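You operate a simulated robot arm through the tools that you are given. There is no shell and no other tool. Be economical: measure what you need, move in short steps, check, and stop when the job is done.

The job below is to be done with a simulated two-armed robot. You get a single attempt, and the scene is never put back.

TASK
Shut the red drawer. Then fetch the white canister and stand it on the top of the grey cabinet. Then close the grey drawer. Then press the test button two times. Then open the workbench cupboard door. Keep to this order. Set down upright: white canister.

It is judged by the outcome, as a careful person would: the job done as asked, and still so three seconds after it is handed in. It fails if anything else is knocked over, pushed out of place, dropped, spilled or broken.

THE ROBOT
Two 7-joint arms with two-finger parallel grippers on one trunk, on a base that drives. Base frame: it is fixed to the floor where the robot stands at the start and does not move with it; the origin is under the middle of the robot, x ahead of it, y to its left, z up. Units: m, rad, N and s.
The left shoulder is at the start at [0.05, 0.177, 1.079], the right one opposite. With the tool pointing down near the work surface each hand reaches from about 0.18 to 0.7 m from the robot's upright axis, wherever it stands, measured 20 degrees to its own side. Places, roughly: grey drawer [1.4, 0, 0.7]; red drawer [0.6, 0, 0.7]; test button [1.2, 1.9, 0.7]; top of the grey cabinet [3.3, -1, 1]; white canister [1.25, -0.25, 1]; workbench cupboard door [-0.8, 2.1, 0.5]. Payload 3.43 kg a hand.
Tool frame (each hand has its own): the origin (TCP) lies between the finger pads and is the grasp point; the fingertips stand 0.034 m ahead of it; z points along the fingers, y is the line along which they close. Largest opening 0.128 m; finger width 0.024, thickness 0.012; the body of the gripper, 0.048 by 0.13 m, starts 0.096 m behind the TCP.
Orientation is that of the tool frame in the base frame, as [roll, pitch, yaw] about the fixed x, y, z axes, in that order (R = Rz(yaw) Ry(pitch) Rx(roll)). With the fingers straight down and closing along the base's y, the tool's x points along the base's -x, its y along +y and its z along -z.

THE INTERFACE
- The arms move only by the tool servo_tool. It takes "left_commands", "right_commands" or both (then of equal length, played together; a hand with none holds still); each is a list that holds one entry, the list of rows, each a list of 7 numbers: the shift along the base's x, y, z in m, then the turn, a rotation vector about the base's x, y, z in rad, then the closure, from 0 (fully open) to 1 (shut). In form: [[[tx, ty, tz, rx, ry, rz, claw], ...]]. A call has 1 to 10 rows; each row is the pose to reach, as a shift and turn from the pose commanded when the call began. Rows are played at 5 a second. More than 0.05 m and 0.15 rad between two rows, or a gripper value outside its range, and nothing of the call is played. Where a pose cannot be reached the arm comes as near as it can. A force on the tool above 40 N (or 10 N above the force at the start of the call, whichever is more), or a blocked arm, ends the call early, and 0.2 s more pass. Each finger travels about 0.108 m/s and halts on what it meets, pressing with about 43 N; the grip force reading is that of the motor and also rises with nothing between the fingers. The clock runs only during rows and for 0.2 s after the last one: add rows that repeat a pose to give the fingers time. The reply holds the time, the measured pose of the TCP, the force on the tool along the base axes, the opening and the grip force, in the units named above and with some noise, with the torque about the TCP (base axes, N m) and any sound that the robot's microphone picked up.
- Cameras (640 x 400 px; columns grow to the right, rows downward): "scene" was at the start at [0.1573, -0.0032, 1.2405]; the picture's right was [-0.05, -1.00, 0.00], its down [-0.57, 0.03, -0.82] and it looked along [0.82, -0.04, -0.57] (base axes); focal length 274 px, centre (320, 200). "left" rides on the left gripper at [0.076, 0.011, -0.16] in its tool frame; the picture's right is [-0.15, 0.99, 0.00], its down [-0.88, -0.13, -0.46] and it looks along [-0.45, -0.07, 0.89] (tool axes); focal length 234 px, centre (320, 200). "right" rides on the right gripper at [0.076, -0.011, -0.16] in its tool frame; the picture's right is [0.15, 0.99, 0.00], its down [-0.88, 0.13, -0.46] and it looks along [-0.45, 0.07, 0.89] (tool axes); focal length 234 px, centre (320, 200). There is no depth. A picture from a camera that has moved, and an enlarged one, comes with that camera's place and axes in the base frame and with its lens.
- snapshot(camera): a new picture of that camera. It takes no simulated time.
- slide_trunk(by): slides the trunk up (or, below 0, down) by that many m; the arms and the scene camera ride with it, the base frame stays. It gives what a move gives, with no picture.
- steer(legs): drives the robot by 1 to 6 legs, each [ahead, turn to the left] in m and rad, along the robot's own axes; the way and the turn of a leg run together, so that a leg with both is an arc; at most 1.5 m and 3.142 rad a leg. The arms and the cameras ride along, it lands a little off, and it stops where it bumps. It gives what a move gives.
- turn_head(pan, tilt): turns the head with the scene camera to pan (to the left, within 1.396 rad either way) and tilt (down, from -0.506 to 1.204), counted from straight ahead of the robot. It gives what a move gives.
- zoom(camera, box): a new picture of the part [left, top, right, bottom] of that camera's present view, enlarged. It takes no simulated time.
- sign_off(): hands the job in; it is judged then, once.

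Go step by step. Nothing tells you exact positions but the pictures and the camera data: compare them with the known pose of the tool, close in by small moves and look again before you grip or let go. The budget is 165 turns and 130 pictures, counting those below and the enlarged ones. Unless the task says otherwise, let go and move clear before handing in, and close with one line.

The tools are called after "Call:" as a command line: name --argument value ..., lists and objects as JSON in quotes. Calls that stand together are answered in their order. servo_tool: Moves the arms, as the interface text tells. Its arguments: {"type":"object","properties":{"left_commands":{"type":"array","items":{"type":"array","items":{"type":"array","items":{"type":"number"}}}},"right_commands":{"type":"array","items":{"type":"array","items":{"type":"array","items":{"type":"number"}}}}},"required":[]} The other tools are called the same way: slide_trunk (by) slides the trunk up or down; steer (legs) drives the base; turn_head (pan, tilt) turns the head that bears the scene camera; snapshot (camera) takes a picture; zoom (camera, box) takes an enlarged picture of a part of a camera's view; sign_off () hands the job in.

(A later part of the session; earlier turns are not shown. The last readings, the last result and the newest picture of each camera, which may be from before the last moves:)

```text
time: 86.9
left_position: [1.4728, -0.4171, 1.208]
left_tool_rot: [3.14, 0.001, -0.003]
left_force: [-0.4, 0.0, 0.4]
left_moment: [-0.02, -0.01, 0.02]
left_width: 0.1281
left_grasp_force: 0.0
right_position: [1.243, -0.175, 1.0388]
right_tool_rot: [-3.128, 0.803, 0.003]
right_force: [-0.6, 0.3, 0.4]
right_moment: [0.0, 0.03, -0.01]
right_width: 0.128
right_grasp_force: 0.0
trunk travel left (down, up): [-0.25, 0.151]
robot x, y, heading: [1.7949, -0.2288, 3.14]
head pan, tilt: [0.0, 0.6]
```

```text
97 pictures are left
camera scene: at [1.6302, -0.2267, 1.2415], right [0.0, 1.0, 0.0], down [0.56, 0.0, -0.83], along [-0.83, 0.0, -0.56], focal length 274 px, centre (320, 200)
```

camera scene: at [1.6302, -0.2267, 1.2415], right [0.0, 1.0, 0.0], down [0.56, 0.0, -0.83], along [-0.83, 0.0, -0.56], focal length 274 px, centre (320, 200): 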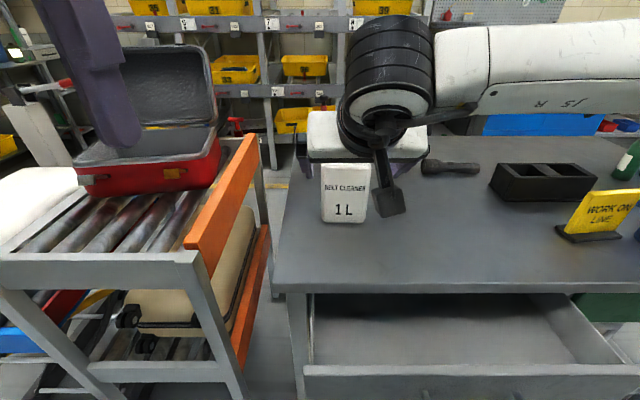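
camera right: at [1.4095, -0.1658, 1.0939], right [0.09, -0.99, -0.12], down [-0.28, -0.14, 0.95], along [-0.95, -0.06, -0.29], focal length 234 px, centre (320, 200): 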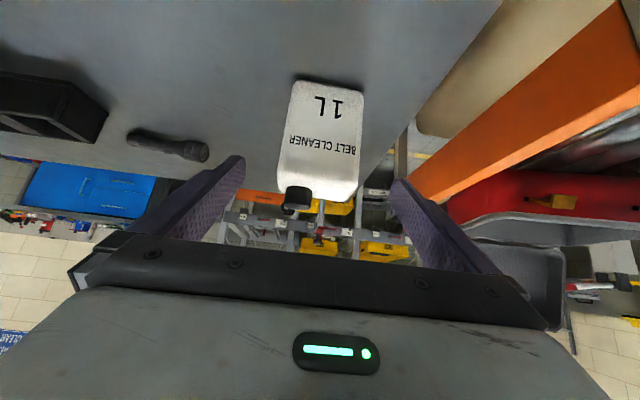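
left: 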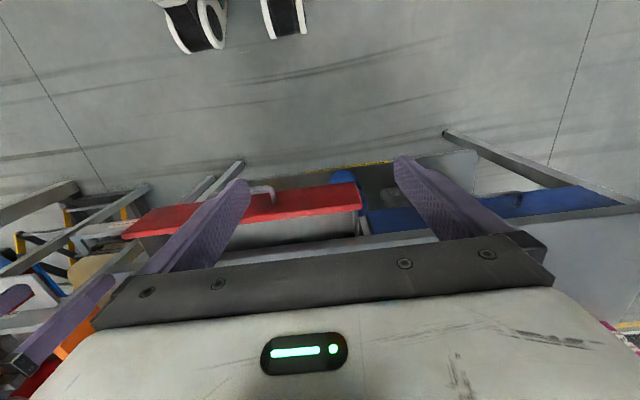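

Aligned in y to within a couple of mm; front face x≈1.152. I'll slide along the slope to around the canister and look before gripping.

Call:
servo_tool --right_commands '[[[-0.03, -0.001, -0.028, 0, 0, 0, 0], [-0.058, -0.002, -0.055, 0, 0, 0, 0], [-0.085, -0.002, -0.08, 0, 0, 0, 0], [-0.113, -0.002, -0.107, 0, 0, 0, 0]]]'

Call:
snapshot --camera "right"

Call:
snapshot --camera "scene"

```text
time: 87.9
left_position: [1.4723, -0.4169, 1.2083]
left_tool_rot: [3.142, -0.003, -0.003]
left_force: [-0.1, -0.8, 0.0]
left_moment: [-0.02, 0.01, 0.03]
left_width: 0.1282
left_grasp_force: 0.0
right_position: [1.1286, -0.1764, 0.9293]
right_tool_rot: [-3.125, 0.803, 0.002]
right_force: [-0.4, 0.1, 0.2]
right_moment: [0.01, -0.03, -0.04]
right_width: 0.1283
right_grasp_force: 0.1
trunk travel left (down, up): [-0.25, 0.151]
robot x, y, heading: [1.7872, -0.2259, 3.145]
head pan, tilt: [0.0, 0.6]
```

```text
96 pictures are left
camera right: at [1.2957, -0.1669, 0.9842], right [0.09, -0.99, -0.12], down [-0.28, -0.14, 0.95], along [-0.95, -0.06, -0.29], focal length 234 px, centre (320, 200)
```

right: 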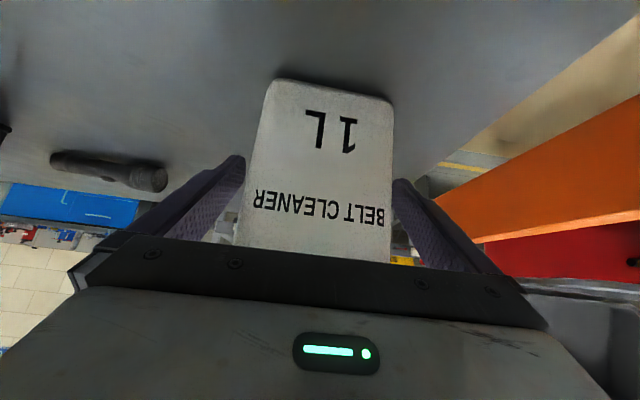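

```text
95 pictures are left
camera scene: at [1.6297, -0.2267, 1.2414], right [0.0, 1.0, 0.0], down [0.57, 0.0, -0.82], along [-0.82, 0.0, -0.57], focal length 274 px, centre (320, 200)
```

scene: 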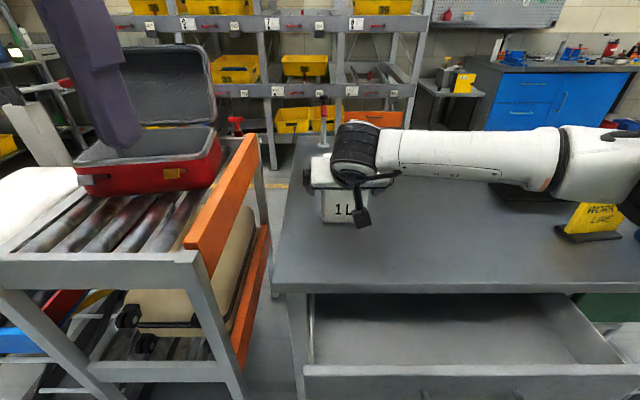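

The canister is between the fingers, slightly toward the -y finger. I'll shift 5 mm and close.

Call:
servo_tool --right_commands '[[[0, -0.005, 0, 0, 0, 0, 0], [0, -0.005, 0, 0, 0, 0, 0.15], [0, -0.005, 0, 0, 0, 0, 0.3], [0, -0.005, 0, 0, 0, 0, 0.6], [0, -0.005, 0, 0, 0, 0, 0.9], [0, -0.005, 0, 0, 0, 0, 0.9], [0, -0.005, 0.02, 0, 0, 0, 0.9], [0, -0.005, 0.04, 0, 0, 0, 0.9]]]'

Call:
snapshot --camera "right"

Call:
snapshot --camera "scene"

```text
time: 89.7
left_position: [1.4719, -0.4152, 1.2068]
left_tool_rot: [-3.14, -0.002, -0.004]
left_force: [0.5, 0.7, 0.0]
left_moment: [-0.02, -0.01, 0.0]
left_width: 0.1282
left_grasp_force: 0.1
right_position: [1.1309, -0.1819, 0.9709]
right_tool_rot: [-3.127, 0.801, 0.006]
right_force: [-0.1, 0.5, -10.1]
right_moment: [0.01, -0.02, 0.0]
right_width: 0.1001
right_grasp_force: 42.9
trunk travel left (down, up): [-0.25, 0.151]
robot x, y, heading: [1.7858, -0.2265, 3.144]
head pan, tilt: [0.0, 0.6]
```

```text
94 pictures are left
camera right: at [1.2972, -0.1745, 1.0259], right [0.1, -0.99, -0.12], down [-0.29, -0.14, 0.95], along [-0.95, -0.06, -0.3], focal length 234 px, centre (320, 200)
```

right: 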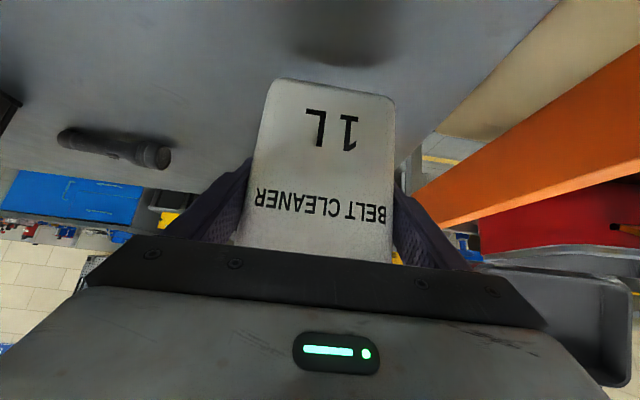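

```text
93 pictures are left
camera scene: at [1.6291, -0.2267, 1.2412], right [0.0, 1.0, 0.0], down [0.57, 0.0, -0.82], along [-0.82, 0.0, -0.57], focal length 274 px, centre (320, 200)
```

scene: 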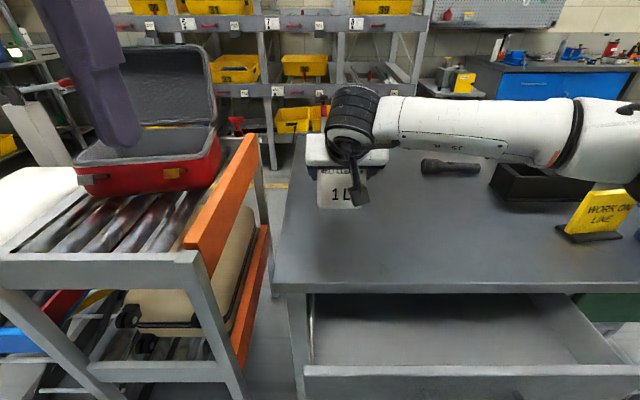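

It's gripped firmly and lifted. I'll raise it, pull it toward me, and back the robot away.

Call:
servo_tool --right_commands '[[[0.02, 0, 0.03, 0, 0, 0, 0.9], [0.05, 0, 0.06, 0, 0, 0, 0.9], [0.08, 0, 0.09, 0, 0, 0, 0.9], [0.11, 0, 0.12, 0, 0, 0, 0.9], [0.14, 0, 0.14, 0, 0, 0, 0.9], [0.18, 0, 0.15, 0, 0, 0, 0.9], [0.22, 0, 0.15, 0, 0, 0, 0.9]]]'

Call:
steer --legs '[[-0.37, 0]]'

Call:
snapshot --camera "scene"

```text
time: 91.3
left_position: [1.4719, -0.4147, 1.2089]
left_tool_rot: [3.141, -0.001, -0.003]
left_force: [0.3, -0.2, -0.8]
left_moment: [0.03, 0.04, -0.01]
left_width: 0.128
left_grasp_force: 0.0
right_position: [1.3518, -0.1812, 1.1237]
right_tool_rot: [-3.125, 0.803, 0.004]
right_force: [0.4, -0.2, -10.2]
right_moment: [0.0, 0.03, -0.02]
right_width: 0.0999
right_grasp_force: 42.8
trunk travel left (down, up): [-0.25, 0.151]
robot x, y, heading: [1.7879, -0.2284, 3.135]
head pan, tilt: [0.0, 0.6]
```

```text
time: 93.6
left_position: [1.8389, -0.4161, 1.2089]
left_tool_rot: [3.14, -0.002, -0.001]
left_force: [0.0, -0.5, -0.2]
left_moment: [0.0, 0.02, -0.02]
left_width: 0.1282
left_grasp_force: 0.1
right_position: [1.7177, -0.1809, 1.125]
right_tool_rot: [-3.126, 0.803, 0.005]
right_force: [0.1, 0.8, -10.1]
right_moment: [0.0, -0.06, -0.01]
right_width: 0.1001
right_grasp_force: 43.3
trunk travel left (down, up): [-0.25, 0.151]
robot x, y, heading: [2.1545, -0.2256, -3.137]
head pan, tilt: [0.0, 0.6]
```

```text
92 pictures are left
camera scene: at [1.9964, -0.2266, 1.2414], right [0.0, 1.0, 0.0], down [0.57, 0.0, -0.82], along [-0.82, 0.0, -0.57], focal length 274 px, centre (320, 200)
```

scene: 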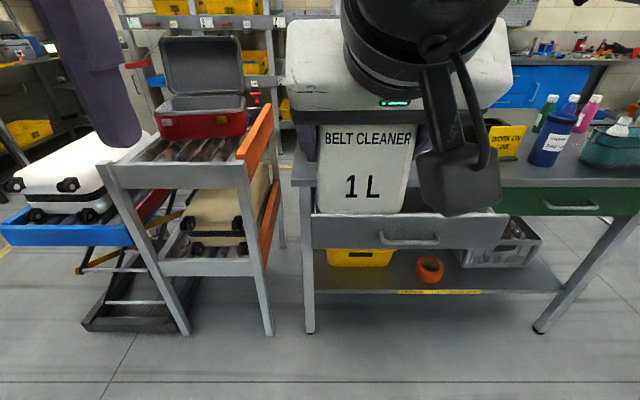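

Now I'll drive down to y≈-0.88 and turn to face the grey cabinet.

Call:
steer --legs '[[0, 1.566], [0.65, 0], [0, 1.571]]'

Call:
turn_head --pan -0.1 --tilt 0.45

Call:
snapshot --camera "scene"

```text
time: 104.8
left_position: [2.467, -0.7191, 1.2082]
left_tool_rot: [3.141, 0.0, 3.091]
left_force: [0.0, 0.7, 0.2]
left_moment: [0.03, -0.02, 0.0]
left_width: 0.1281
left_grasp_force: 0.2
right_position: [2.5783, -0.9608, 1.1245]
right_tool_rot: [-3.127, 0.802, 3.099]
right_force: [0.4, -0.2, -10.2]
right_moment: [0.01, 0.04, -0.01]
right_width: 0.0999
right_grasp_force: 42.8
trunk travel left (down, up): [-0.25, 0.151]
robot x, y, heading: [2.1418, -0.8935, -0.047]
head pan, tilt: [0.0, 0.6]
```

```text
time: 105.5
left_position: [2.4676, -0.7196, 1.2082]
left_tool_rot: [3.141, -0.003, 3.091]
left_force: [0.6, 0.7, -1.0]
left_moment: [0.01, 0.0, 0.02]
left_width: 0.1282
left_grasp_force: 0.1
right_position: [2.5783, -0.9604, 1.1246]
right_tool_rot: [-3.125, 0.801, 3.1]
right_force: [0.5, -0.2, -10.2]
right_moment: [0.01, 0.06, 0.01]
right_width: 0.0998
right_grasp_force: 43.0
trunk travel left (down, up): [-0.25, 0.151]
robot x, y, heading: [2.1411, -0.8914, -0.048]
head pan, tilt: [-0.099, 0.45]
```

```text
91 pictures are left
camera scene: at [2.3031, -0.9086, 1.2548], right [-0.15, -0.99, 0.0], down [-0.43, 0.06, -0.9], along [0.89, -0.13, -0.44], focal length 274 px, centre (320, 200)
```

scene: 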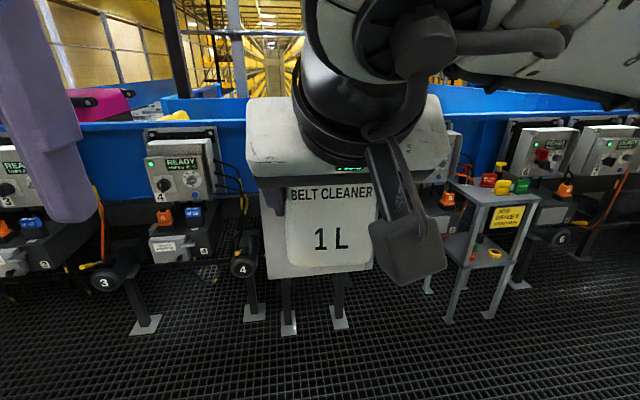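

The arm blocks my view of the cabinet. I'll raise the trunk and swing the canister a bit to the right to see the cabinet top.

Call:
slide_trunk --by 0.15

Call:
servo_tool --right_commands '[[[0, -0.04, 0, 0, 0, 0, 0.9], [0, -0.08, 0, 0, 0, 0, 0.9], [0, -0.12, 0, 0, 0, 0, 0.9], [0, -0.16, 0, 0, 0, 0, 0.9], [0, -0.2, 0, 0, 0, 0, 0.9]]]'

Call:
snapshot --camera "scene"

```text
time: 107.3
left_position: [2.4674, -0.7192, 1.356]
left_tool_rot: [-3.141, -0.002, 3.092]
left_force: [0.6, -0.2, -0.7]
left_moment: [0.01, -0.03, 0.01]
left_width: 0.1279
left_grasp_force: 0.0
right_position: [2.5784, -0.9598, 1.2747]
right_tool_rot: [-3.128, 0.801, 3.098]
right_force: [0.3, -0.2, -10.1]
right_moment: [0.04, 0.07, 0.01]
right_width: 0.0998
right_grasp_force: 43.1
trunk travel left (down, up): [-0.4, 0.001]
robot x, y, heading: [2.1397, -0.8936, -0.043]
head pan, tilt: [-0.099, 0.45]
```

```text
time: 108.5
left_position: [2.4681, -0.7222, 1.3587]
left_tool_rot: [3.139, -0.002, 3.09]
left_force: [-0.3, -0.9, -0.1]
left_moment: [0.04, -0.03, 0.04]
left_width: 0.1281
left_grasp_force: 0.0
right_position: [2.5797, -1.1594, 1.2731]
right_tool_rot: [-3.125, 0.801, 3.096]
right_force: [0.3, -0.1, -10.0]
right_moment: [0.0, 0.0, 0.04]
right_width: 0.0999
right_grasp_force: 42.0
trunk travel left (down, up): [-0.4, 0.001]
robot x, y, heading: [2.1429, -0.8916, -0.046]
head pan, tilt: [-0.099, 0.45]
```

```text
90 pictures are left
camera scene: at [2.3028, -0.9106, 1.4049], right [-0.15, -0.99, 0.0], down [-0.43, 0.07, -0.9], along [0.89, -0.13, -0.44], focal length 274 px, centre (320, 200)
```

scene: 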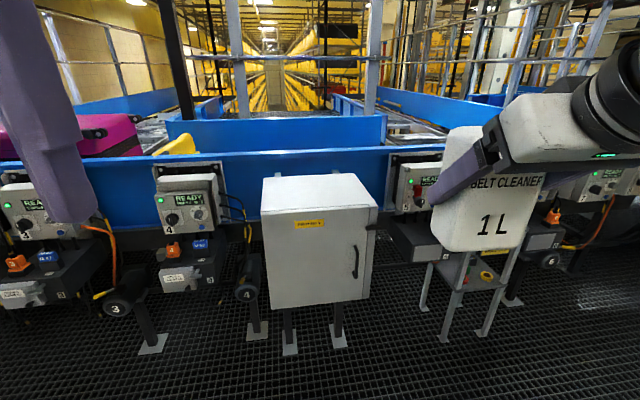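

Now the cabinet top is clear: front edge x≈3.06, top z≈0.98–1.0, centred at y≈-1.03, empty. I'll drive closer over the mat.

Call:
steer --legs '[[0.33, 0.045]]'

Call:
snapshot --camera "scene"

Call:
snapshot --camera "left"

```text
time: 110.7
left_position: [2.786, -0.7097, 1.3583]
left_tool_rot: [3.141, -0.001, 3.141]
left_force: [0.5, 0.3, -0.5]
left_moment: [0.02, 0.03, -0.02]
left_width: 0.1277
left_grasp_force: 0.0
right_position: [2.9188, -1.142, 1.2745]
right_tool_rot: [-3.127, 0.802, -3.135]
right_force: [-0.1, 0.2, -11.1]
right_moment: [0.05, 0.04, -0.03]
right_width: 0.1
right_grasp_force: 43.0
trunk travel left (down, up): [-0.4, 0.001]
robot x, y, heading: [2.4685, -0.9034, 0.004]
head pan, tilt: [-0.099, 0.45]
```

```text
89 pictures are left
camera scene: at [2.631, -0.9079, 1.4048], right [-0.1, -1.0, 0.0], down [-0.43, 0.04, -0.9], along [0.9, -0.09, -0.44], focal length 274 px, centre (320, 200)
```

scene: 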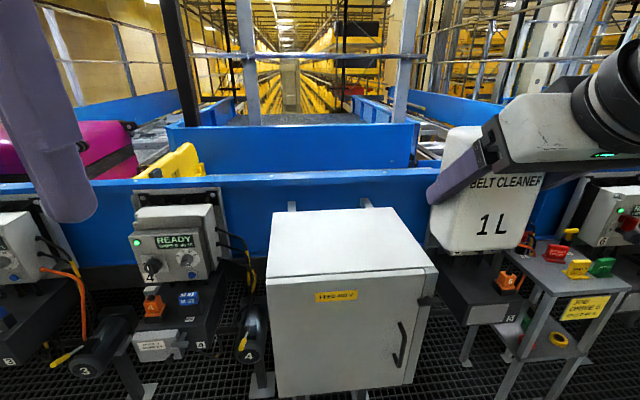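

```text
88 pictures are left
camera left: at [2.7101, -0.6988, 1.5175], right [0.15, 0.99, 0.0], down [0.88, -0.13, 0.45], along [0.45, -0.07, -0.89], focal length 234 px, centre (320, 200)
```

left: 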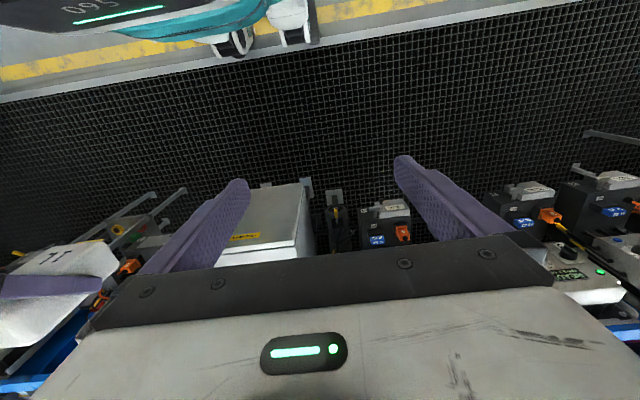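

Combining views: the cabinet top is at z≈0.965, front edge x≈3.13, y from -0.83 to -1.25. I'll roll 0.12 m closer, then move the canister over it.

Call:
steer --legs '[[0.12, 0]]'

Call:
servo_tool --right_commands '[[[0.03, 0.02, -0.02, 0, 0, 0, 0.9], [0.06, 0.04, -0.04, 0, 0, 0, 0.9], [0.09, 0.06, -0.06, 0, 0, 0, 0.9], [0.12, 0.08, -0.08, 0, 0, 0, 0.9], [0.15, 0.1, -0.1, 0, 0, 0, 0.9], [0.18, 0.105, -0.12, 0, 0, 0, 0.9]]]'

Call:
snapshot --camera "scene"

Call:
snapshot --camera "right"

```text
time: 111.9
left_position: [2.9072, -0.71, 1.3593]
left_tool_rot: [-3.141, 0.0, -3.141]
left_force: [-0.2, 0.1, -1.3]
left_moment: [-0.02, 0.03, 0.01]
left_width: 0.1279
left_grasp_force: 0.1
right_position: [3.0411, -1.1416, 1.2734]
right_tool_rot: [-3.126, 0.801, -3.134]
right_force: [0.2, 0.7, -10.7]
right_moment: [0.03, 0.01, -0.02]
right_width: 0.1002
right_grasp_force: 43.7
trunk travel left (down, up): [-0.4, 0.001]
robot x, y, heading: [2.5935, -0.9005, 0.003]
head pan, tilt: [-0.099, 0.45]
```

```text
time: 113.3
left_position: [2.9092, -0.7098, 1.3582]
left_tool_rot: [-3.142, -0.002, -3.142]
left_force: [0.5, -1.0, 0.2]
left_moment: [0.0, 0.02, -0.02]
left_width: 0.1282
left_grasp_force: 0.2
right_position: [3.2199, -1.0335, 1.1469]
right_tool_rot: [-3.125, 0.799, -3.135]
right_force: [0.1, -0.3, -10.3]
right_moment: [0.05, 0.07, 0.01]
right_width: 0.1
right_grasp_force: 43.1
trunk travel left (down, up): [-0.4, 0.001]
robot x, y, heading: [2.5897, -0.899, 0.001]
head pan, tilt: [-0.099, 0.45]
```

```text
87 pictures are left
camera scene: at [2.7531, -0.9075, 1.4046], right [-0.1, -1.0, 0.0], down [-0.44, 0.04, -0.9], along [0.9, -0.09, -0.44], focal length 274 px, centre (320, 200)
```

scene: 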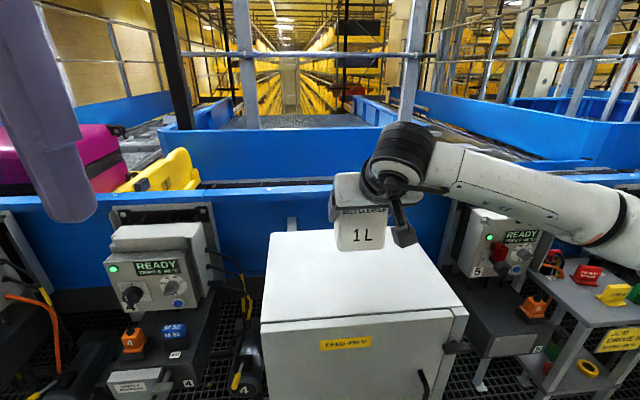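

```text
86 pictures are left
camera right: at [3.052, -1.0447, 1.2044], right [-0.1, 0.99, -0.12], down [0.29, 0.14, 0.95], along [0.95, 0.06, -0.3], focal length 234 px, centre (320, 200)
```

right: 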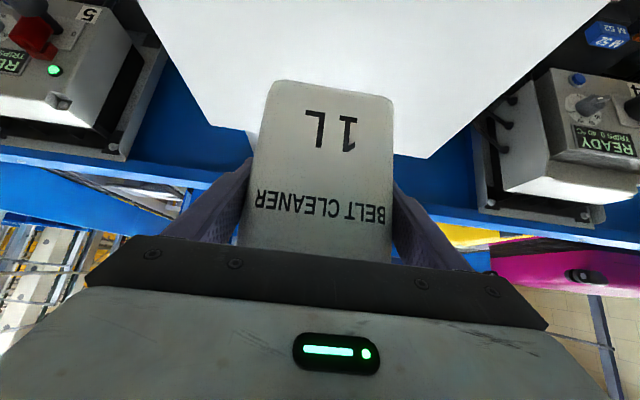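

The canister hangs over the cabinet top, base about 0.1 m above it. I'll lower it carefully.

Call:
servo_tool --right_commands '[[[0.005, 0, -0.025, 0, 0, 0, 0.9], [0.01, 0, -0.05, 0, 0, 0, 0.9], [0.01, 0, -0.07, 0, 0, 0, 0.9]]]'

Call:
snapshot --camera "scene"

Call:
snapshot --camera "right"

```text
time: 114.1
left_position: [2.9077, -0.7093, 1.3588]
left_tool_rot: [-3.14, -0.002, -3.141]
left_force: [-0.4, -0.7, -0.4]
left_moment: [-0.01, 0.01, 0.01]
left_width: 0.1281
left_grasp_force: 0.0
right_position: [3.2292, -1.0374, 1.0819]
right_tool_rot: [-3.124, 0.8, -3.135]
right_force: [0.5, 0.4, -9.4]
right_moment: [0.0, 0.05, -0.02]
right_width: 0.0998
right_grasp_force: 42.9
trunk travel left (down, up): [-0.4, 0.001]
robot x, y, heading: [2.5933, -0.9014, 0.007]
head pan, tilt: [-0.099, 0.45]
```

```text
85 pictures are left
camera scene: at [2.7525, -0.9077, 1.4047], right [-0.1, -1.0, 0.0], down [-0.43, 0.04, -0.9], along [0.9, -0.09, -0.44], focal length 274 px, centre (320, 200)
```

scene: 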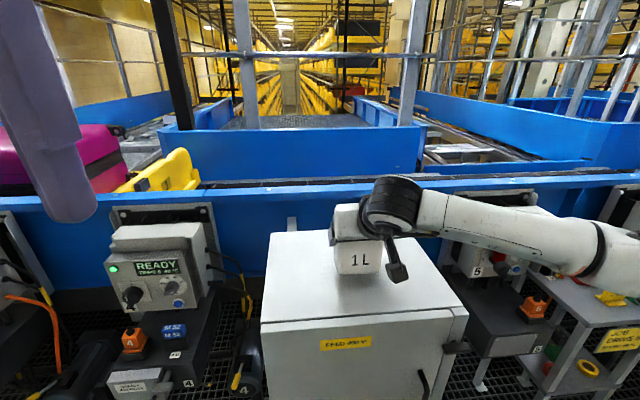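

```text
84 pictures are left
camera right: at [3.0608, -1.0472, 1.1369], right [-0.1, 0.99, -0.12], down [0.29, 0.14, 0.95], along [0.95, 0.06, -0.3], focal length 234 px, centre (320, 200)
```

right: 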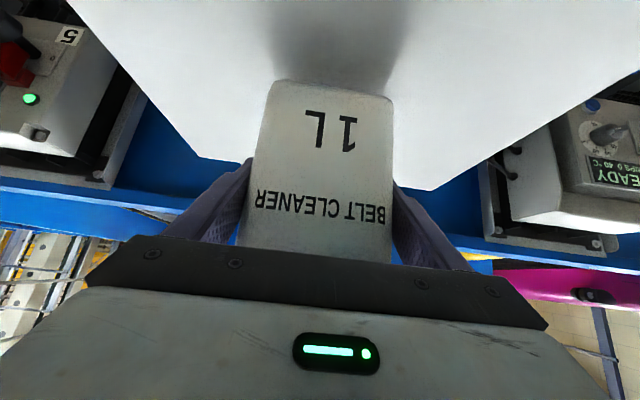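

Close to the surface. I'll lower in 4 mm steps until contact.

Call:
servo_tool --right_commands '[[[0, 0, -0.005, 0, 0, 0, 0.9], [0, 0, -0.01, 0, 0, 0, 0.9], [0, 0, -0.014, 0, 0, 0, 0.9], [0, 0, -0.018, 0, 0, 0, 0.9], [0, 0, -0.022, 0, 0, 0, 0.9]]]'

Call:
snapshot --camera "right"

```text
time: 115.3
left_position: [2.9075, -0.7096, 1.359]
left_tool_rot: [3.14, -0.001, 3.14]
left_force: [0.0, -1.6, -0.3]
left_moment: [0.0, 0.0, 0.02]
left_width: 0.1277
left_grasp_force: 0.0
right_position: [3.2293, -1.0355, 1.0623]
right_tool_rot: [-3.125, 0.801, -3.136]
right_force: [-0.7, -0.4, -8.7]
right_moment: [0.08, 0.0, 0.0]
right_width: 0.0998
right_grasp_force: 43.1
trunk travel left (down, up): [-0.4, 0.001]
robot x, y, heading: [2.5915, -0.8981, 0.005]
head pan, tilt: [-0.099, 0.45]
```

```text
83 pictures are left
camera right: at [3.0617, -1.0459, 1.1163], right [-0.1, 0.99, -0.12], down [0.29, 0.14, 0.95], along [0.95, 0.06, -0.3], focal length 234 px, centre (320, 200)
```

right: 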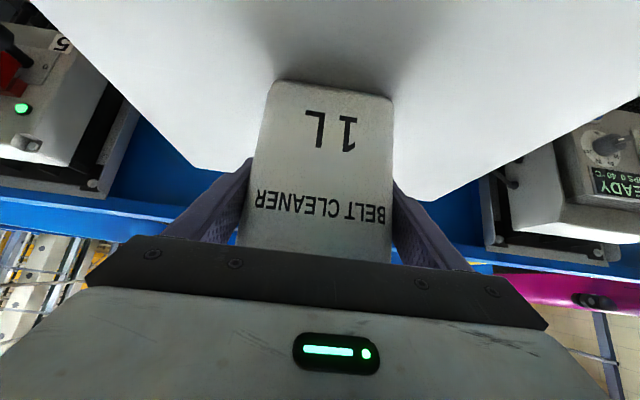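

Call:
servo_tool --right_commands '[[[0, 0, -0.004, 0, 0, 0, 0.9], [0, 0, -0.008, 0, 0, 0, 0.9], [0, 0, -0.012, 0, 0, 0, 0.9], [0, 0, -0.016, 0, 0, 0, 0.9], [0, 0, -0.02, 0, 0, 0, 0.9], [0, 0, -0.024, 0, 0, 0, 0.9], [0, 0, -0.028, 0, 0, 0, 0.9]]]'

Call:
snapshot --camera "right"

```text
time: 116.4
left_position: [2.9046, -0.7102, 1.3585]
left_tool_rot: [-3.141, 0.0, 3.138]
left_force: [0.3, -0.9, -0.2]
left_moment: [0.0, 0.04, 0.0]
left_width: 0.128
left_grasp_force: 0.1
right_position: [3.2309, -1.0355, 1.0614]
right_tool_rot: [-3.135, 0.827, 3.139]
right_force: [-5.5, -2.0, 13.0]
right_moment: [-0.06, 1.16, 0.08]
right_width: 0.1
right_grasp_force: 43.3
trunk travel left (down, up): [-0.4, 0.001]
robot x, y, heading: [2.5873, -0.8981, 0.003]
head pan, tilt: [-0.099, 0.45]
stopped in row 5 (right hand): the force on the tool passed its limit at 42 N (the readings are from after the stop); the commanded pose is now the measured one
```

```text
82 pictures are left
camera right: at [3.0622, -1.0461, 1.1109], right [-0.09, 0.99, -0.11], down [0.26, 0.13, 0.96], along [0.96, 0.06, -0.27], focal length 234 px, centre (320, 200)
```

right: 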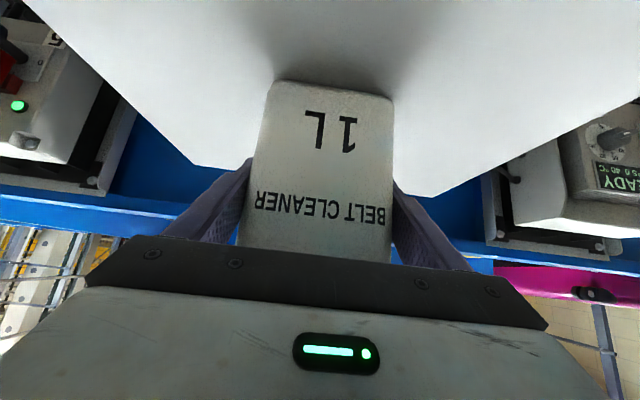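

Contact made; the hand was deflected by ~1.5°. I'll restore the upright angle and relieve the load before releasing.

Call:
servo_tool --right_commands '[[[0, 0, 0.002, 0, 0.013, 0, 0.9], [0, 0, 0.003, 0, 0.026, 0, 0.9], [0, 0, 0.003, 0, 0.026, 0, 0.9]]]'

```text
time: 117.2
left_position: [2.9066, -0.7101, 1.3589]
left_tool_rot: [-3.141, -0.001, -3.141]
left_force: [0.5, -0.4, -0.1]
left_moment: [0.0, -0.04, 0.0]
left_width: 0.128
left_grasp_force: 0.0
right_position: [3.2336, -1.0358, 1.0593]
right_tool_rot: [-3.136, 0.798, 3.141]
right_force: [6.4, 0.7, 5.3]
right_moment: [0.85, -1.01, -0.3]
right_width: 0.1
right_grasp_force: 43.0
trunk travel left (down, up): [-0.4, 0.001]
robot x, y, heading: [2.5918, -0.9033, 0.003]
head pan, tilt: [-0.099, 0.45]
```

It's supported and upright. Opening the fingers and checking.

Call:
servo_tool --right_commands '[[[0, 0, 0, 0, 0, 0, 0.2], [0, 0, 0, 0, 0, 0, 0.1], [0, 0, 0, 0, 0, 0, 0], [0, 0, 0, 0, 0, 0, 0]]]'

Call:
snapshot --camera "right"

```text
time: 118.2
left_position: [2.9068, -0.7092, 1.3597]
left_tool_rot: [3.142, 0.0, -3.14]
left_force: [0.0, 0.1, 0.2]
left_moment: [0.02, 0.04, 0.0]
left_width: 0.128
left_grasp_force: 0.0
right_position: [3.2328, -1.0353, 1.0588]
right_tool_rot: [-3.132, 0.796, -3.141]
right_force: [-0.2, -0.3, 0.1]
right_moment: [0.0, -0.03, -0.01]
right_width: 0.1279
right_grasp_force: 0.0
trunk travel left (down, up): [-0.4, 0.001]
robot x, y, heading: [2.5917, -0.8992, 0.005]
head pan, tilt: [-0.099, 0.45]
```

```text
81 pictures are left
camera right: at [3.0651, -1.046, 1.1158], right [-0.1, 0.99, -0.11], down [0.29, 0.13, 0.95], along [0.95, 0.06, -0.3], focal length 234 px, centre (320, 200)
```

right: 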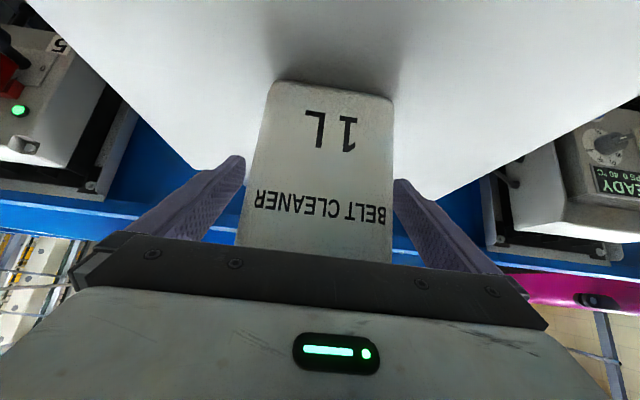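

The canister stands; fingers are open. I'll shift 5 mm away from the closer side and retreat along the slope.

Call:
servo_tool --right_commands '[[[0, 0.005, 0, 0, 0, 0, 0], [-0.02, 0.005, 0.02, 0, 0, 0, 0], [-0.05, 0.005, 0.05, 0, 0, 0, 0], [-0.08, 0.005, 0.08, 0, 0, 0, 0], [-0.11, 0.005, 0.11, 0, 0, 0, 0], [-0.14, 0.005, 0.14, 0, 0, 0, 0], [-0.175, 0.005, 0.16, 0, 0, 0, 0], [-0.21, 0.005, 0.16, 0, 0, 0, 0], [-0.25, 0.005, 0.16, 0, 0, 0, 0]]]'

Call:
snapshot --camera "right"

```text
time: 120.2
left_position: [2.9056, -0.7112, 1.3579]
left_tool_rot: [3.141, 0.0, -3.14]
left_force: [-0.5, 0.2, -0.1]
left_moment: [0.01, 0.01, 0.0]
left_width: 0.128
left_grasp_force: 0.1
right_position: [2.9823, -1.0304, 1.2233]
right_tool_rot: [-3.135, 0.796, 3.14]
right_force: [-0.2, 0.0, 0.6]
right_moment: [0.02, -0.01, -0.02]
right_width: 0.1281
right_grasp_force: 0.1
trunk travel left (down, up): [-0.4, 0.001]
robot x, y, heading: [2.589, -0.9016, 0.004]
head pan, tilt: [-0.099, 0.45]
```

```text
80 pictures are left
camera right: at [2.8145, -1.0404, 1.2782], right [-0.1, 0.99, -0.11], down [0.29, 0.13, 0.95], along [0.95, 0.06, -0.3], focal length 234 px, centre (320, 200)
```

right: 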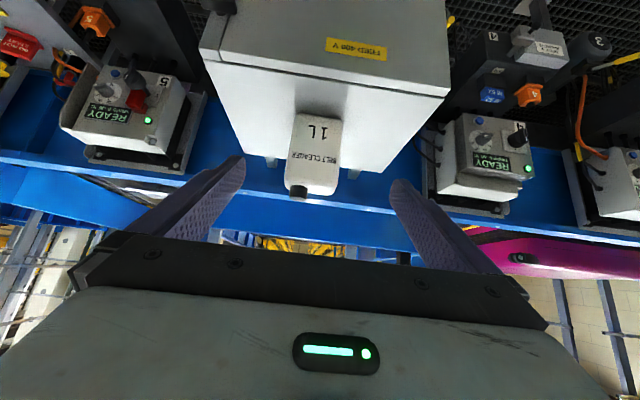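

The canister stands upright on the cabinet. I'll back away, drive to y≈0 and face the grey drawer, with the trunk lowered again.

Call:
steer --legs '[[-0.45, 0], [0, 1.57], [0.88, 0], [0, 1.57]]'

Call:
slide_trunk --by -0.15

Call:
turn_head --pan 0 --tilt 0.6

Call:
snapshot --camera "scene"

```text
time: 134.9
left_position: [1.8235, -0.2112, 1.359]
left_tool_rot: [-3.141, -0.001, 0.013]
left_force: [0.0, 0.4, 0.5]
left_moment: [0.03, -0.01, 0.04]
left_width: 0.1279
left_grasp_force: 0.1
right_position: [1.7415, 0.1082, 1.222]
right_tool_rot: [-3.132, 0.796, 0.018]
right_force: [0.1, -0.4, 0.3]
right_moment: [0.0, 0.02, 0.02]
right_width: 0.128
right_grasp_force: 0.0
trunk travel left (down, up): [-0.4, 0.001]
robot x, y, heading: [2.1334, -0.0133, -3.125]
head pan, tilt: [-0.099, 0.45]
```

```text
time: 136.6
left_position: [1.8244, -0.2107, 1.2088]
left_tool_rot: [3.141, 0.0, 0.015]
left_force: [-0.1, -1.0, 0.0]
left_moment: [0.0, 0.03, 0.02]
left_width: 0.1282
left_grasp_force: 0.1
right_position: [1.7418, 0.109, 1.0717]
right_tool_rot: [-3.132, 0.795, 0.017]
right_force: [0.2, 0.8, 0.1]
right_moment: [-0.04, -0.03, 0.02]
right_width: 0.1279
right_grasp_force: 0.0
trunk travel left (down, up): [-0.25, 0.151]
robot x, y, heading: [2.1364, -0.0175, -3.127]
head pan, tilt: [-0.099, 0.45]
```

```text
time: 137.3
left_position: [1.8238, -0.2102, 1.2094]
left_tool_rot: [-3.14, 0.0, 0.015]
left_force: [-0.5, 0.6, -0.5]
left_moment: [0.03, -0.02, -0.03]
left_width: 0.128
left_grasp_force: 0.1
right_position: [1.7398, 0.1074, 1.0718]
right_tool_rot: [-3.133, 0.796, 0.015]
right_force: [-0.4, -0.9, -0.3]
right_moment: [0.0, 0.01, 0.0]
right_width: 0.1282
right_grasp_force: 0.0
trunk travel left (down, up): [-0.25, 0.151]
robot x, y, heading: [2.1353, -0.0158, -3.126]
head pan, tilt: [0.0, 0.6]
```

```text
79 pictures are left
camera scene: at [1.9774, -0.0181, 1.2415], right [-0.02, 1.0, 0.0], down [0.56, 0.01, -0.83], along [-0.83, -0.01, -0.56], focal length 274 px, centre (320, 200)
```

scene: 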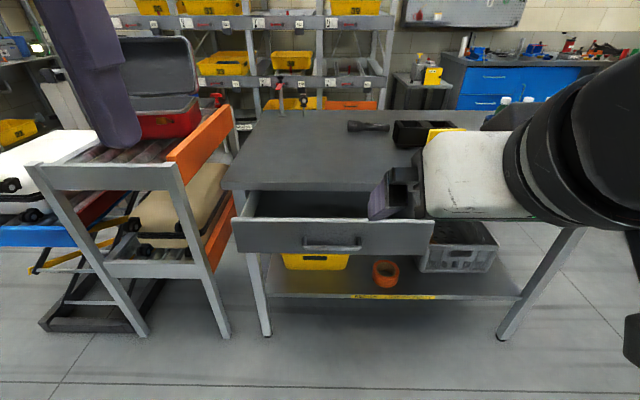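

The grey drawer front is at x≈1.446, y -0.23..0.26, handle y -0.06..0.085. I'll close the right gripper, lower it to z≈0.79 at y≈0.17, then roll closer.

Call:
servo_tool --right_commands '[[[0, 0.01, -0.035, 0, 0, 0, 0.3], [0, 0.02, -0.07, 0, 0, 0, 0.6], [0, 0.03, -0.105, 0, 0, 0, 1], [0, 0.04, -0.14, 0, 0, 0, 1], [0, 0.05, -0.175, 0, 0, 0, 1], [0, 0.06, -0.21, 0, 0, 0, 1], [0, 0.06, -0.245, 0, 0, 0, 1], [0, 0.06, -0.28, 0, 0, 0, 1]]]'

Call:
steer --legs '[[0.2, -0.015]]'

Call:
snapshot --camera "scene"

Call:
snapshot --camera "right"

```text
time: 139.1
left_position: [1.8234, -0.2107, 1.2088]
left_tool_rot: [3.14, -0.001, 0.014]
left_force: [0.9, 0.3, 0.4]
left_moment: [0.0, 0.02, 0.01]
left_width: 0.1283
left_grasp_force: 0.0
right_position: [1.7225, 0.1632, 0.8032]
right_tool_rot: [-3.134, 0.796, 0.017]
right_force: [0.6, -0.3, 0.1]
right_moment: [0.01, 0.0, -0.01]
right_width: 0.0
right_grasp_force: 33.2
right hand out of reach, approached as far as the arm can: row 2, 3, 4, 5, 6, 7, 8
trunk travel left (down, up): [-0.25, 0.151]
robot x, y, heading: [2.1347, -0.0157, -3.124]
head pan, tilt: [0.0, 0.6]
```

```text
time: 140.7
left_position: [1.6279, -0.2101, 1.2084]
left_tool_rot: [-3.141, -0.002, 0.005]
left_force: [-0.3, 0.1, -0.1]
left_moment: [-0.01, 0.02, -0.02]
left_width: 0.1278
left_grasp_force: 0.0
right_position: [1.5304, 0.1635, 0.8029]
right_tool_rot: [-3.133, 0.795, 0.006]
right_force: [0.5, 0.0, 0.4]
right_moment: [0.01, -0.01, -0.01]
right_width: 0.0
right_grasp_force: 32.8
trunk travel left (down, up): [-0.25, 0.151]
robot x, y, heading: [1.9418, -0.0163, -3.133]
head pan, tilt: [0.0, 0.6]
```

```text
78 pictures are left
camera scene: at [1.7829, -0.0192, 1.2413], right [-0.01, 1.0, 0.0], down [0.57, 0.0, -0.82], along [-0.82, -0.01, -0.57], focal length 274 px, centre (320, 200)
```

scene: 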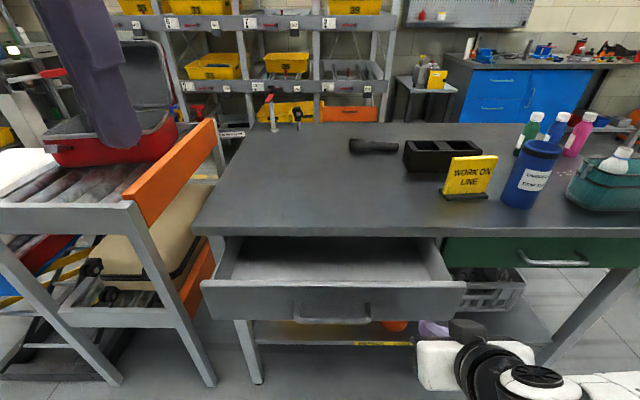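

```text
77 pictures are left
camera right: at [1.6976, 0.1743, 0.8597], right [0.1, -0.99, -0.11], down [-0.29, -0.14, 0.95], along [-0.95, -0.06, -0.3], focal length 234 px, centre (320, 200)
```

right: 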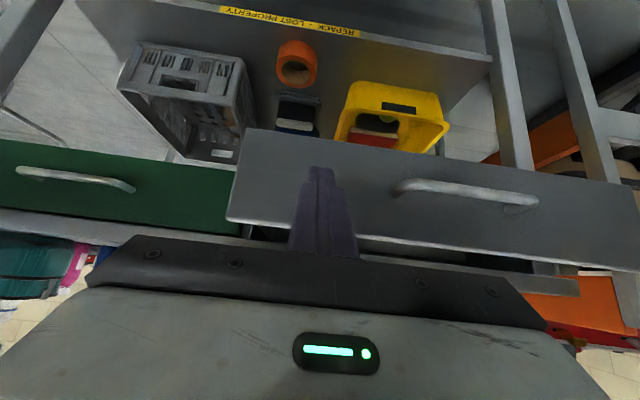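

The fingertips are aimed at the drawer face right of the handle. I'll push in -x.

Call:
servo_tool --right_commands '[[[-0.03, 0, -0.01, 0, 0, 0, 1], [-0.055, 0, -0.01, 0, 0, 0, 1], [-0.075, 0, -0.01, 0, 0, 0, 1], [-0.095, 0, -0.01, 0, 0, 0, 1], [-0.115, 0, -0.01, 0, 0, 0, 1], [-0.13, 0, -0.01, 0, 0, 0, 1], [-0.145, 0, -0.01, 0, 0, 0, 1], [-0.16, 0, -0.01, 0, 0, 0, 1], [-0.17, 0, -0.01, 0, 0, 0, 1], [-0.18, 0, -0.01, 0, 0, 0, 1]]]'

Call:
snapshot --camera "scene"

Call:
snapshot --camera "right"

```text
time: 142.9
left_position: [1.6267, -0.2108, 1.2092]
left_tool_rot: [-3.14, -0.001, 0.007]
left_force: [0.4, 0.4, -0.4]
left_moment: [0.02, 0.0, 0.0]
left_width: 0.1279
left_grasp_force: 0.0
right_position: [1.3508, 0.1613, 0.7951]
right_tool_rot: [-3.135, 0.797, 0.008]
right_force: [0.6, 0.0, -0.6]
right_moment: [-0.01, -0.02, -0.01]
right_width: 0.0
right_grasp_force: 33.2
trunk travel left (down, up): [-0.25, 0.151]
robot x, y, heading: [1.9439, -0.0187, -3.135]
head pan, tilt: [0.0, 0.6]
```

```text
76 pictures are left
camera scene: at [1.7833, -0.0192, 1.2414], right [-0.01, 1.0, 0.0], down [0.56, 0.0, -0.83], along [-0.82, -0.01, -0.56], focal length 274 px, centre (320, 200)
```

scene: 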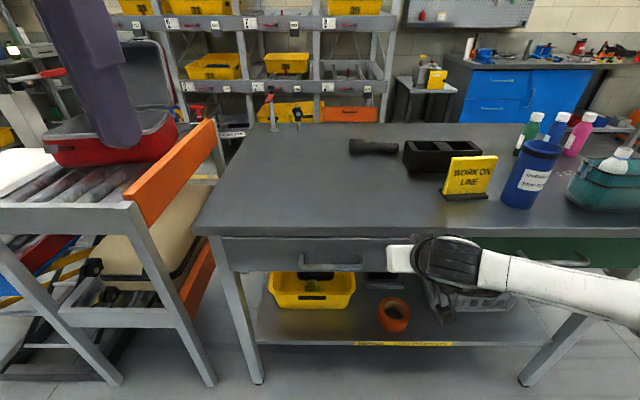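

```text
75 pictures are left
camera right: at [1.5177, 0.1725, 0.8507], right [0.1, -0.99, -0.11], down [-0.29, -0.14, 0.95], along [-0.95, -0.07, -0.3], focal length 234 px, centre (320, 200)
```

right: 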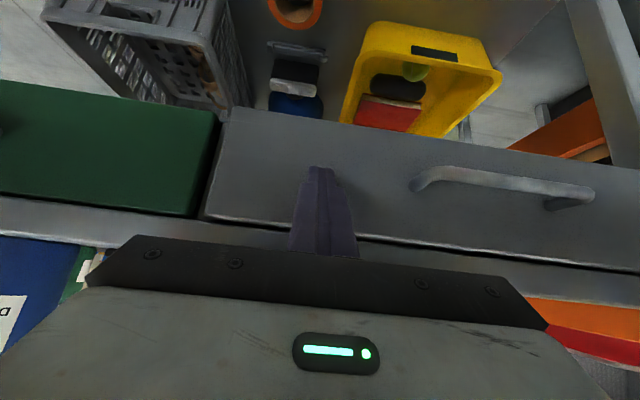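

Nearly flush with the green drawer; a few more millimetres until it stops.

Call:
servo_tool --right_commands '[[[-0.006, 0, 0, 0, 0, 0, 1], [-0.012, 0, 0, 0, 0, 0, 1], [-0.018, 0, 0, 0, 0, 0, 1], [-0.024, 0, 0, 0, 0, 0, 1], [-0.03, 0, 0, 0, 0, 0, 1], [-0.036, 0, 0, 0, 0, 0, 1]]]'

Call:
snapshot --camera "right"

```text
time: 143.9
left_position: [1.6296, -0.2093, 1.2103]
left_tool_rot: [3.141, 0.002, 0.003]
left_force: [-0.3, 0.1, 0.7]
left_moment: [0.02, 0.02, -0.02]
left_width: 0.128
left_grasp_force: 0.0
right_position: [1.335, 0.1626, 0.7927]
right_tool_rot: [-3.137, 0.787, 0.004]
right_force: [15.5, 0.2, 6.3]
right_moment: [-0.04, -0.04, -0.02]
right_width: 0.0002
right_grasp_force: 33.1
trunk travel left (down, up): [-0.25, 0.151]
robot x, y, heading: [1.941, -0.0183, -3.135]
head pan, tilt: [0.0, 0.6]
stopped in row 5 (right hand): the force on the tool passed its limit at 48 N (the readings are from after the stop); the commanded pose is now the measured one
```

```text
74 pictures are left
camera right: at [1.501, 0.1734, 0.8502], right [0.1, -0.99, -0.11], down [-0.3, -0.13, 0.94], along [-0.95, -0.07, -0.31], focal length 234 px, centre (320, 200)
```

right: 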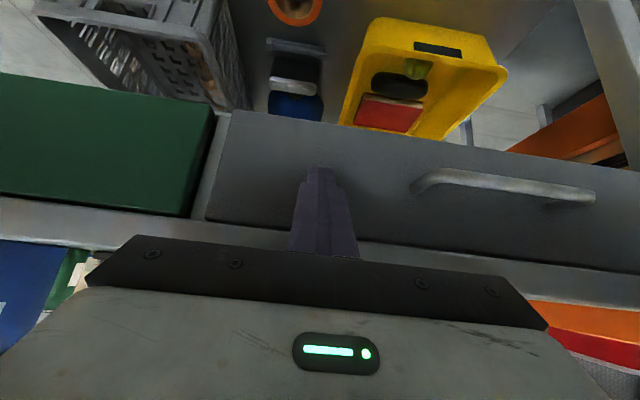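

The grey drawer hit its stop: closed. I'll retract the hand, back off, and turn toward the test station at y≈1.9.

Call:
servo_tool --right_commands '[[[0.03, 0, 0, 0, 0, 0, 1], [0.07, 0, 0, 0, 0, 0, 1], [0.11, 0, 0.0, 0, 0, 0, 1], [0.14, 0, 0.03, 0, 0, 0, 1], [0.15, 0, 0.07, 0, 0, 0, 1], [0.15, 0, 0.11, 0, 0, 0, 1], [0.15, 0, 0.15, 0, 0, 0, 1], [0.15, 0, 0.19, 0, 0, 0, 1], [0.15, 0, 0.23, 0, 0, 0, 1], [0.15, 0, 0.27, 0, 0, 0, 1]]]'

Call:
steer --legs '[[-0.25, 0], [0, -1.57]]'

Call:
turn_head --pan 0.4 --tilt 0.4

Call:
snapshot --camera "scene"

```text
time: 146.1
left_position: [1.6286, -0.2094, 1.2087]
left_tool_rot: [-3.142, 0.0, 0.006]
left_force: [0.3, 0.7, -0.4]
left_moment: [-0.01, 0.02, 0.01]
left_width: 0.1279
left_grasp_force: 0.1
right_position: [1.4782, 0.1633, 1.0603]
right_tool_rot: [-3.136, 0.785, 0.006]
right_force: [0.7, -0.1, 0.7]
right_moment: [0.02, 0.0, 0.01]
right_width: 0.0002
right_grasp_force: 33.1
trunk travel left (down, up): [-0.25, 0.151]
robot x, y, heading: [1.9418, -0.0157, -3.135]
head pan, tilt: [0.0, 0.6]
```

```text
time: 151.8
left_position: [2.0031, 0.2995, 1.2089]
left_tool_rot: [-3.141, 0.0, -1.57]
left_force: [-0.3, 0.4, 0.1]
left_moment: [0.0, 0.02, 0.01]
left_width: 0.1278
left_grasp_force: 0.0
right_position: [2.3754, 0.4472, 1.06]
right_tool_rot: [-3.135, 0.784, -1.567]
right_force: [0.1, 0.0, 0.0]
right_moment: [0.01, 0.0, 0.0]
right_width: 0.0
right_grasp_force: 33.5
trunk travel left (down, up): [-0.25, 0.151]
robot x, y, heading: [2.1938, -0.0158, 1.578]
head pan, tilt: [0.0, 0.6]
```

```text
time: 152.6
left_position: [2.0019, 0.2985, 1.2077]
left_tool_rot: [-3.141, 0.001, -1.57]
left_force: [0.0, 0.9, 0.2]
left_moment: [-0.01, 0.01, -0.02]
left_width: 0.128
left_grasp_force: 0.1
right_position: [2.3773, 0.4474, 1.0603]
right_tool_rot: [-3.136, 0.787, -1.568]
right_force: [1.1, -0.1, 0.3]
right_moment: [-0.04, 0.0, 0.03]
right_width: 0.0
right_grasp_force: 32.8
trunk travel left (down, up): [-0.25, 0.151]
robot x, y, heading: [2.1916, -0.0166, 1.572]
head pan, tilt: [0.4, 0.4]
```

```text
73 pictures are left
camera scene: at [2.1549, 0.1395, 1.2596], right [0.92, 0.39, 0.0], down [0.15, -0.36, -0.92], along [-0.36, 0.85, -0.39], focal length 274 px, centre (320, 200)
```

scene: 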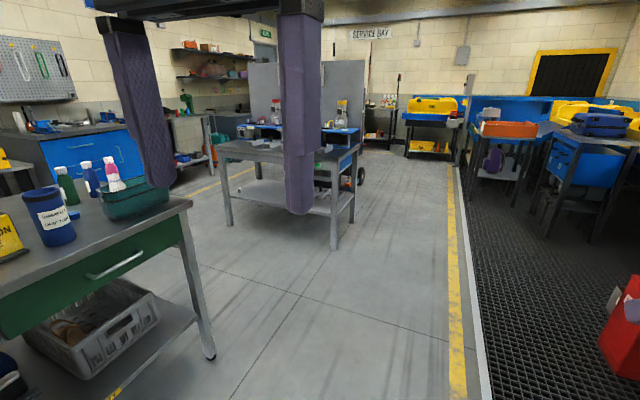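

The test station is a table with its front at y≈1.95, x from 0.4 to 1.55. I'll drive a bit nearer and look for the button.

Call:
steer --legs '[[0.9, 0]]'

Call:
turn_head --pan 0.75 --tilt 0.45

Call:
snapshot --camera "scene"

```text
time: 157.4
left_position: [1.9931, 1.2018, 1.2088]
left_tool_rot: [3.141, 0.001, -1.565]
left_force: [-0.6, -0.5, 0.5]
left_moment: [-0.01, 0.03, 0.01]
left_width: 0.1282
left_grasp_force: 0.1
right_position: [2.3667, 1.3521, 1.0619]
right_tool_rot: [-3.134, 0.786, -1.562]
right_force: [-0.1, -0.4, 0.1]
right_moment: [0.02, 0.02, 0.01]
right_width: 0.0
right_grasp_force: 32.8
trunk travel left (down, up): [-0.25, 0.151]
robot x, y, heading: [2.184, 0.8883, 1.585]
head pan, tilt: [0.4, 0.4]
```

```text
time: 158.2
left_position: [1.993, 1.2029, 1.2099]
left_tool_rot: [-3.141, 0.0, -1.566]
left_force: [-0.3, 0.2, -0.1]
left_moment: [-0.02, -0.01, -0.01]
left_width: 0.128
left_grasp_force: 0.0
right_position: [2.3665, 1.3523, 1.0612]
right_tool_rot: [-3.135, 0.785, -1.562]
right_force: [0.3, -1.1, -0.3]
right_moment: [0.04, 0.0, -0.01]
right_width: 0.0
right_grasp_force: 32.8
trunk travel left (down, up): [-0.25, 0.151]
robot x, y, heading: [2.1829, 0.8881, 1.581]
head pan, tilt: [0.75, 0.45]
```

```text
72 pictures are left
camera scene: at [2.12, 1.025, 1.255], right [0.72, 0.69, 0.0], down [0.3, -0.32, -0.9], along [-0.62, 0.65, -0.44], focal length 274 px, centre (320, 200)
```

scene: 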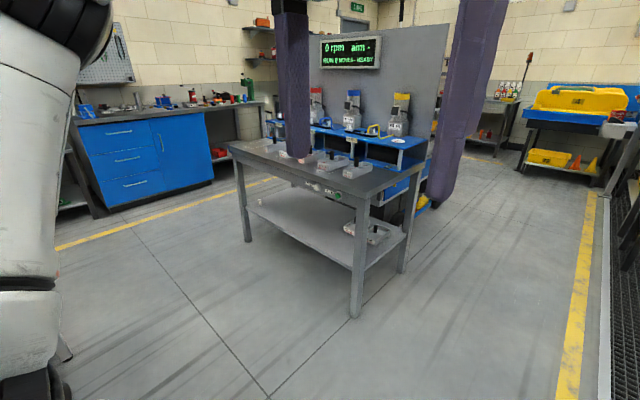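

I see the test table with small controls on its front apron near (320,190). Zooming there.

Call:
zoom --camera "scene" --box '[220, 80, 440, 220]'

Call:
zoom --camera "scene" --box '[270, 150, 390, 225]'

```text
2.86 times, centred on (330, 150) of scene
camera zoom: at [2.12, 1.025, 1.255], right [0.72, 0.69, 0.0], down [0.3, -0.32, -0.9], along [-0.62, 0.65, -0.44], focal length 782 px, centre (291, 343)
```

zoom: 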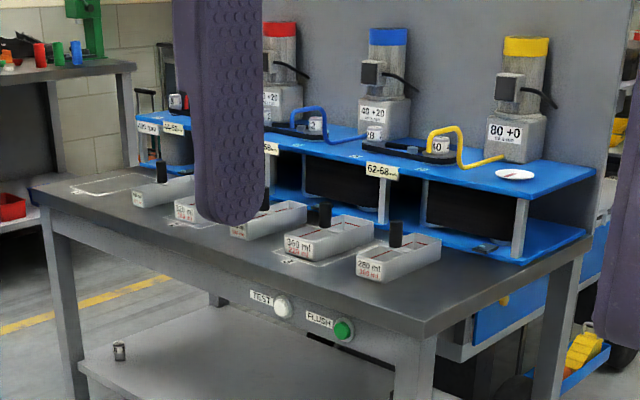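

```text
5.33 times, centred on (330, 188) of scene
camera zoom: at [2.12, 1.025, 1.255], right [0.72, 0.69, 0.0], down [0.3, -0.32, -0.9], along [-0.62, 0.65, -0.44], focal length 1459 px, centre (267, 267)
```

zoom: 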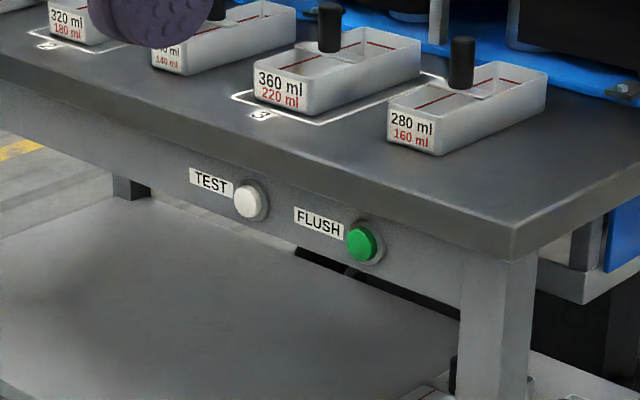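

The white TEST button is on the apron at about (1.23, 1.93, 0.70), with the green FLUSH button 0.14 m to its right (to be avoided). I'll drive diagonally to about (1.45, 1.30), face +y, and use the left hand.

Call:
steer --legs '[[0, 1.05], [0.835, 0], [0, -1.05]]'

Call:
turn_head --pan 0.3 --tilt 0.7

Call:
snapshot --camera "scene"

```text
time: 167.9
left_position: [1.285, 1.6124, 1.2089]
left_tool_rot: [-3.139, 0.0, -1.574]
left_force: [0.2, -0.1, 0.2]
left_moment: [0.02, 0.03, 0.04]
left_width: 0.1278
left_grasp_force: 0.1
right_position: [1.659, 1.759, 1.0615]
right_tool_rot: [-3.134, 0.784, -1.571]
right_force: [0.5, -0.4, -0.4]
right_moment: [0.01, 0.0, 0.0]
right_width: 0.0002
right_grasp_force: 33.4
trunk travel left (down, up): [-0.25, 0.151]
robot x, y, heading: [1.4711, 1.2952, 1.572]
head pan, tilt: [0.75, 0.45]
```

```text
time: 168.8
left_position: [1.2846, 1.6116, 1.2089]
left_tool_rot: [-3.142, -0.002, -1.57]
left_force: [-0.2, 0.3, 0.4]
left_moment: [0.0, -0.01, 0.02]
left_width: 0.128
left_grasp_force: 0.2
right_position: [1.6592, 1.7584, 1.0613]
right_tool_rot: [-3.133, 0.785, -1.572]
right_force: [-0.2, -0.8, 0.1]
right_moment: [0.0, 0.02, 0.0]
right_width: 0.0001
right_grasp_force: 33.2
trunk travel left (down, up): [-0.25, 0.151]
robot x, y, heading: [1.472, 1.2958, 1.577]
head pan, tilt: [0.3, 0.7]
```

```text
69 pictures are left
camera scene: at [1.4473, 1.4482, 1.2328], right [0.95, 0.3, 0.0], down [0.19, -0.61, -0.77], along [-0.23, 0.73, -0.64], focal length 274 px, centre (320, 200)
```

scene: 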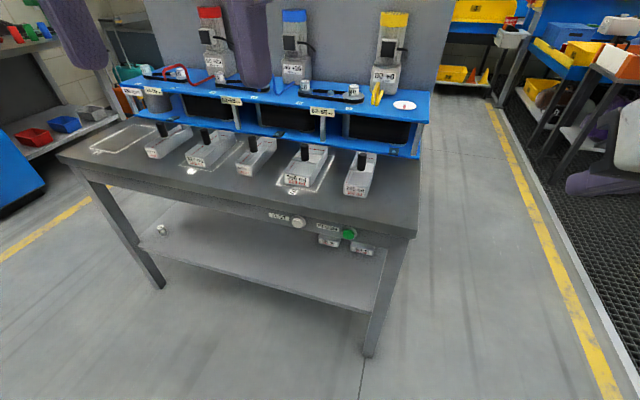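

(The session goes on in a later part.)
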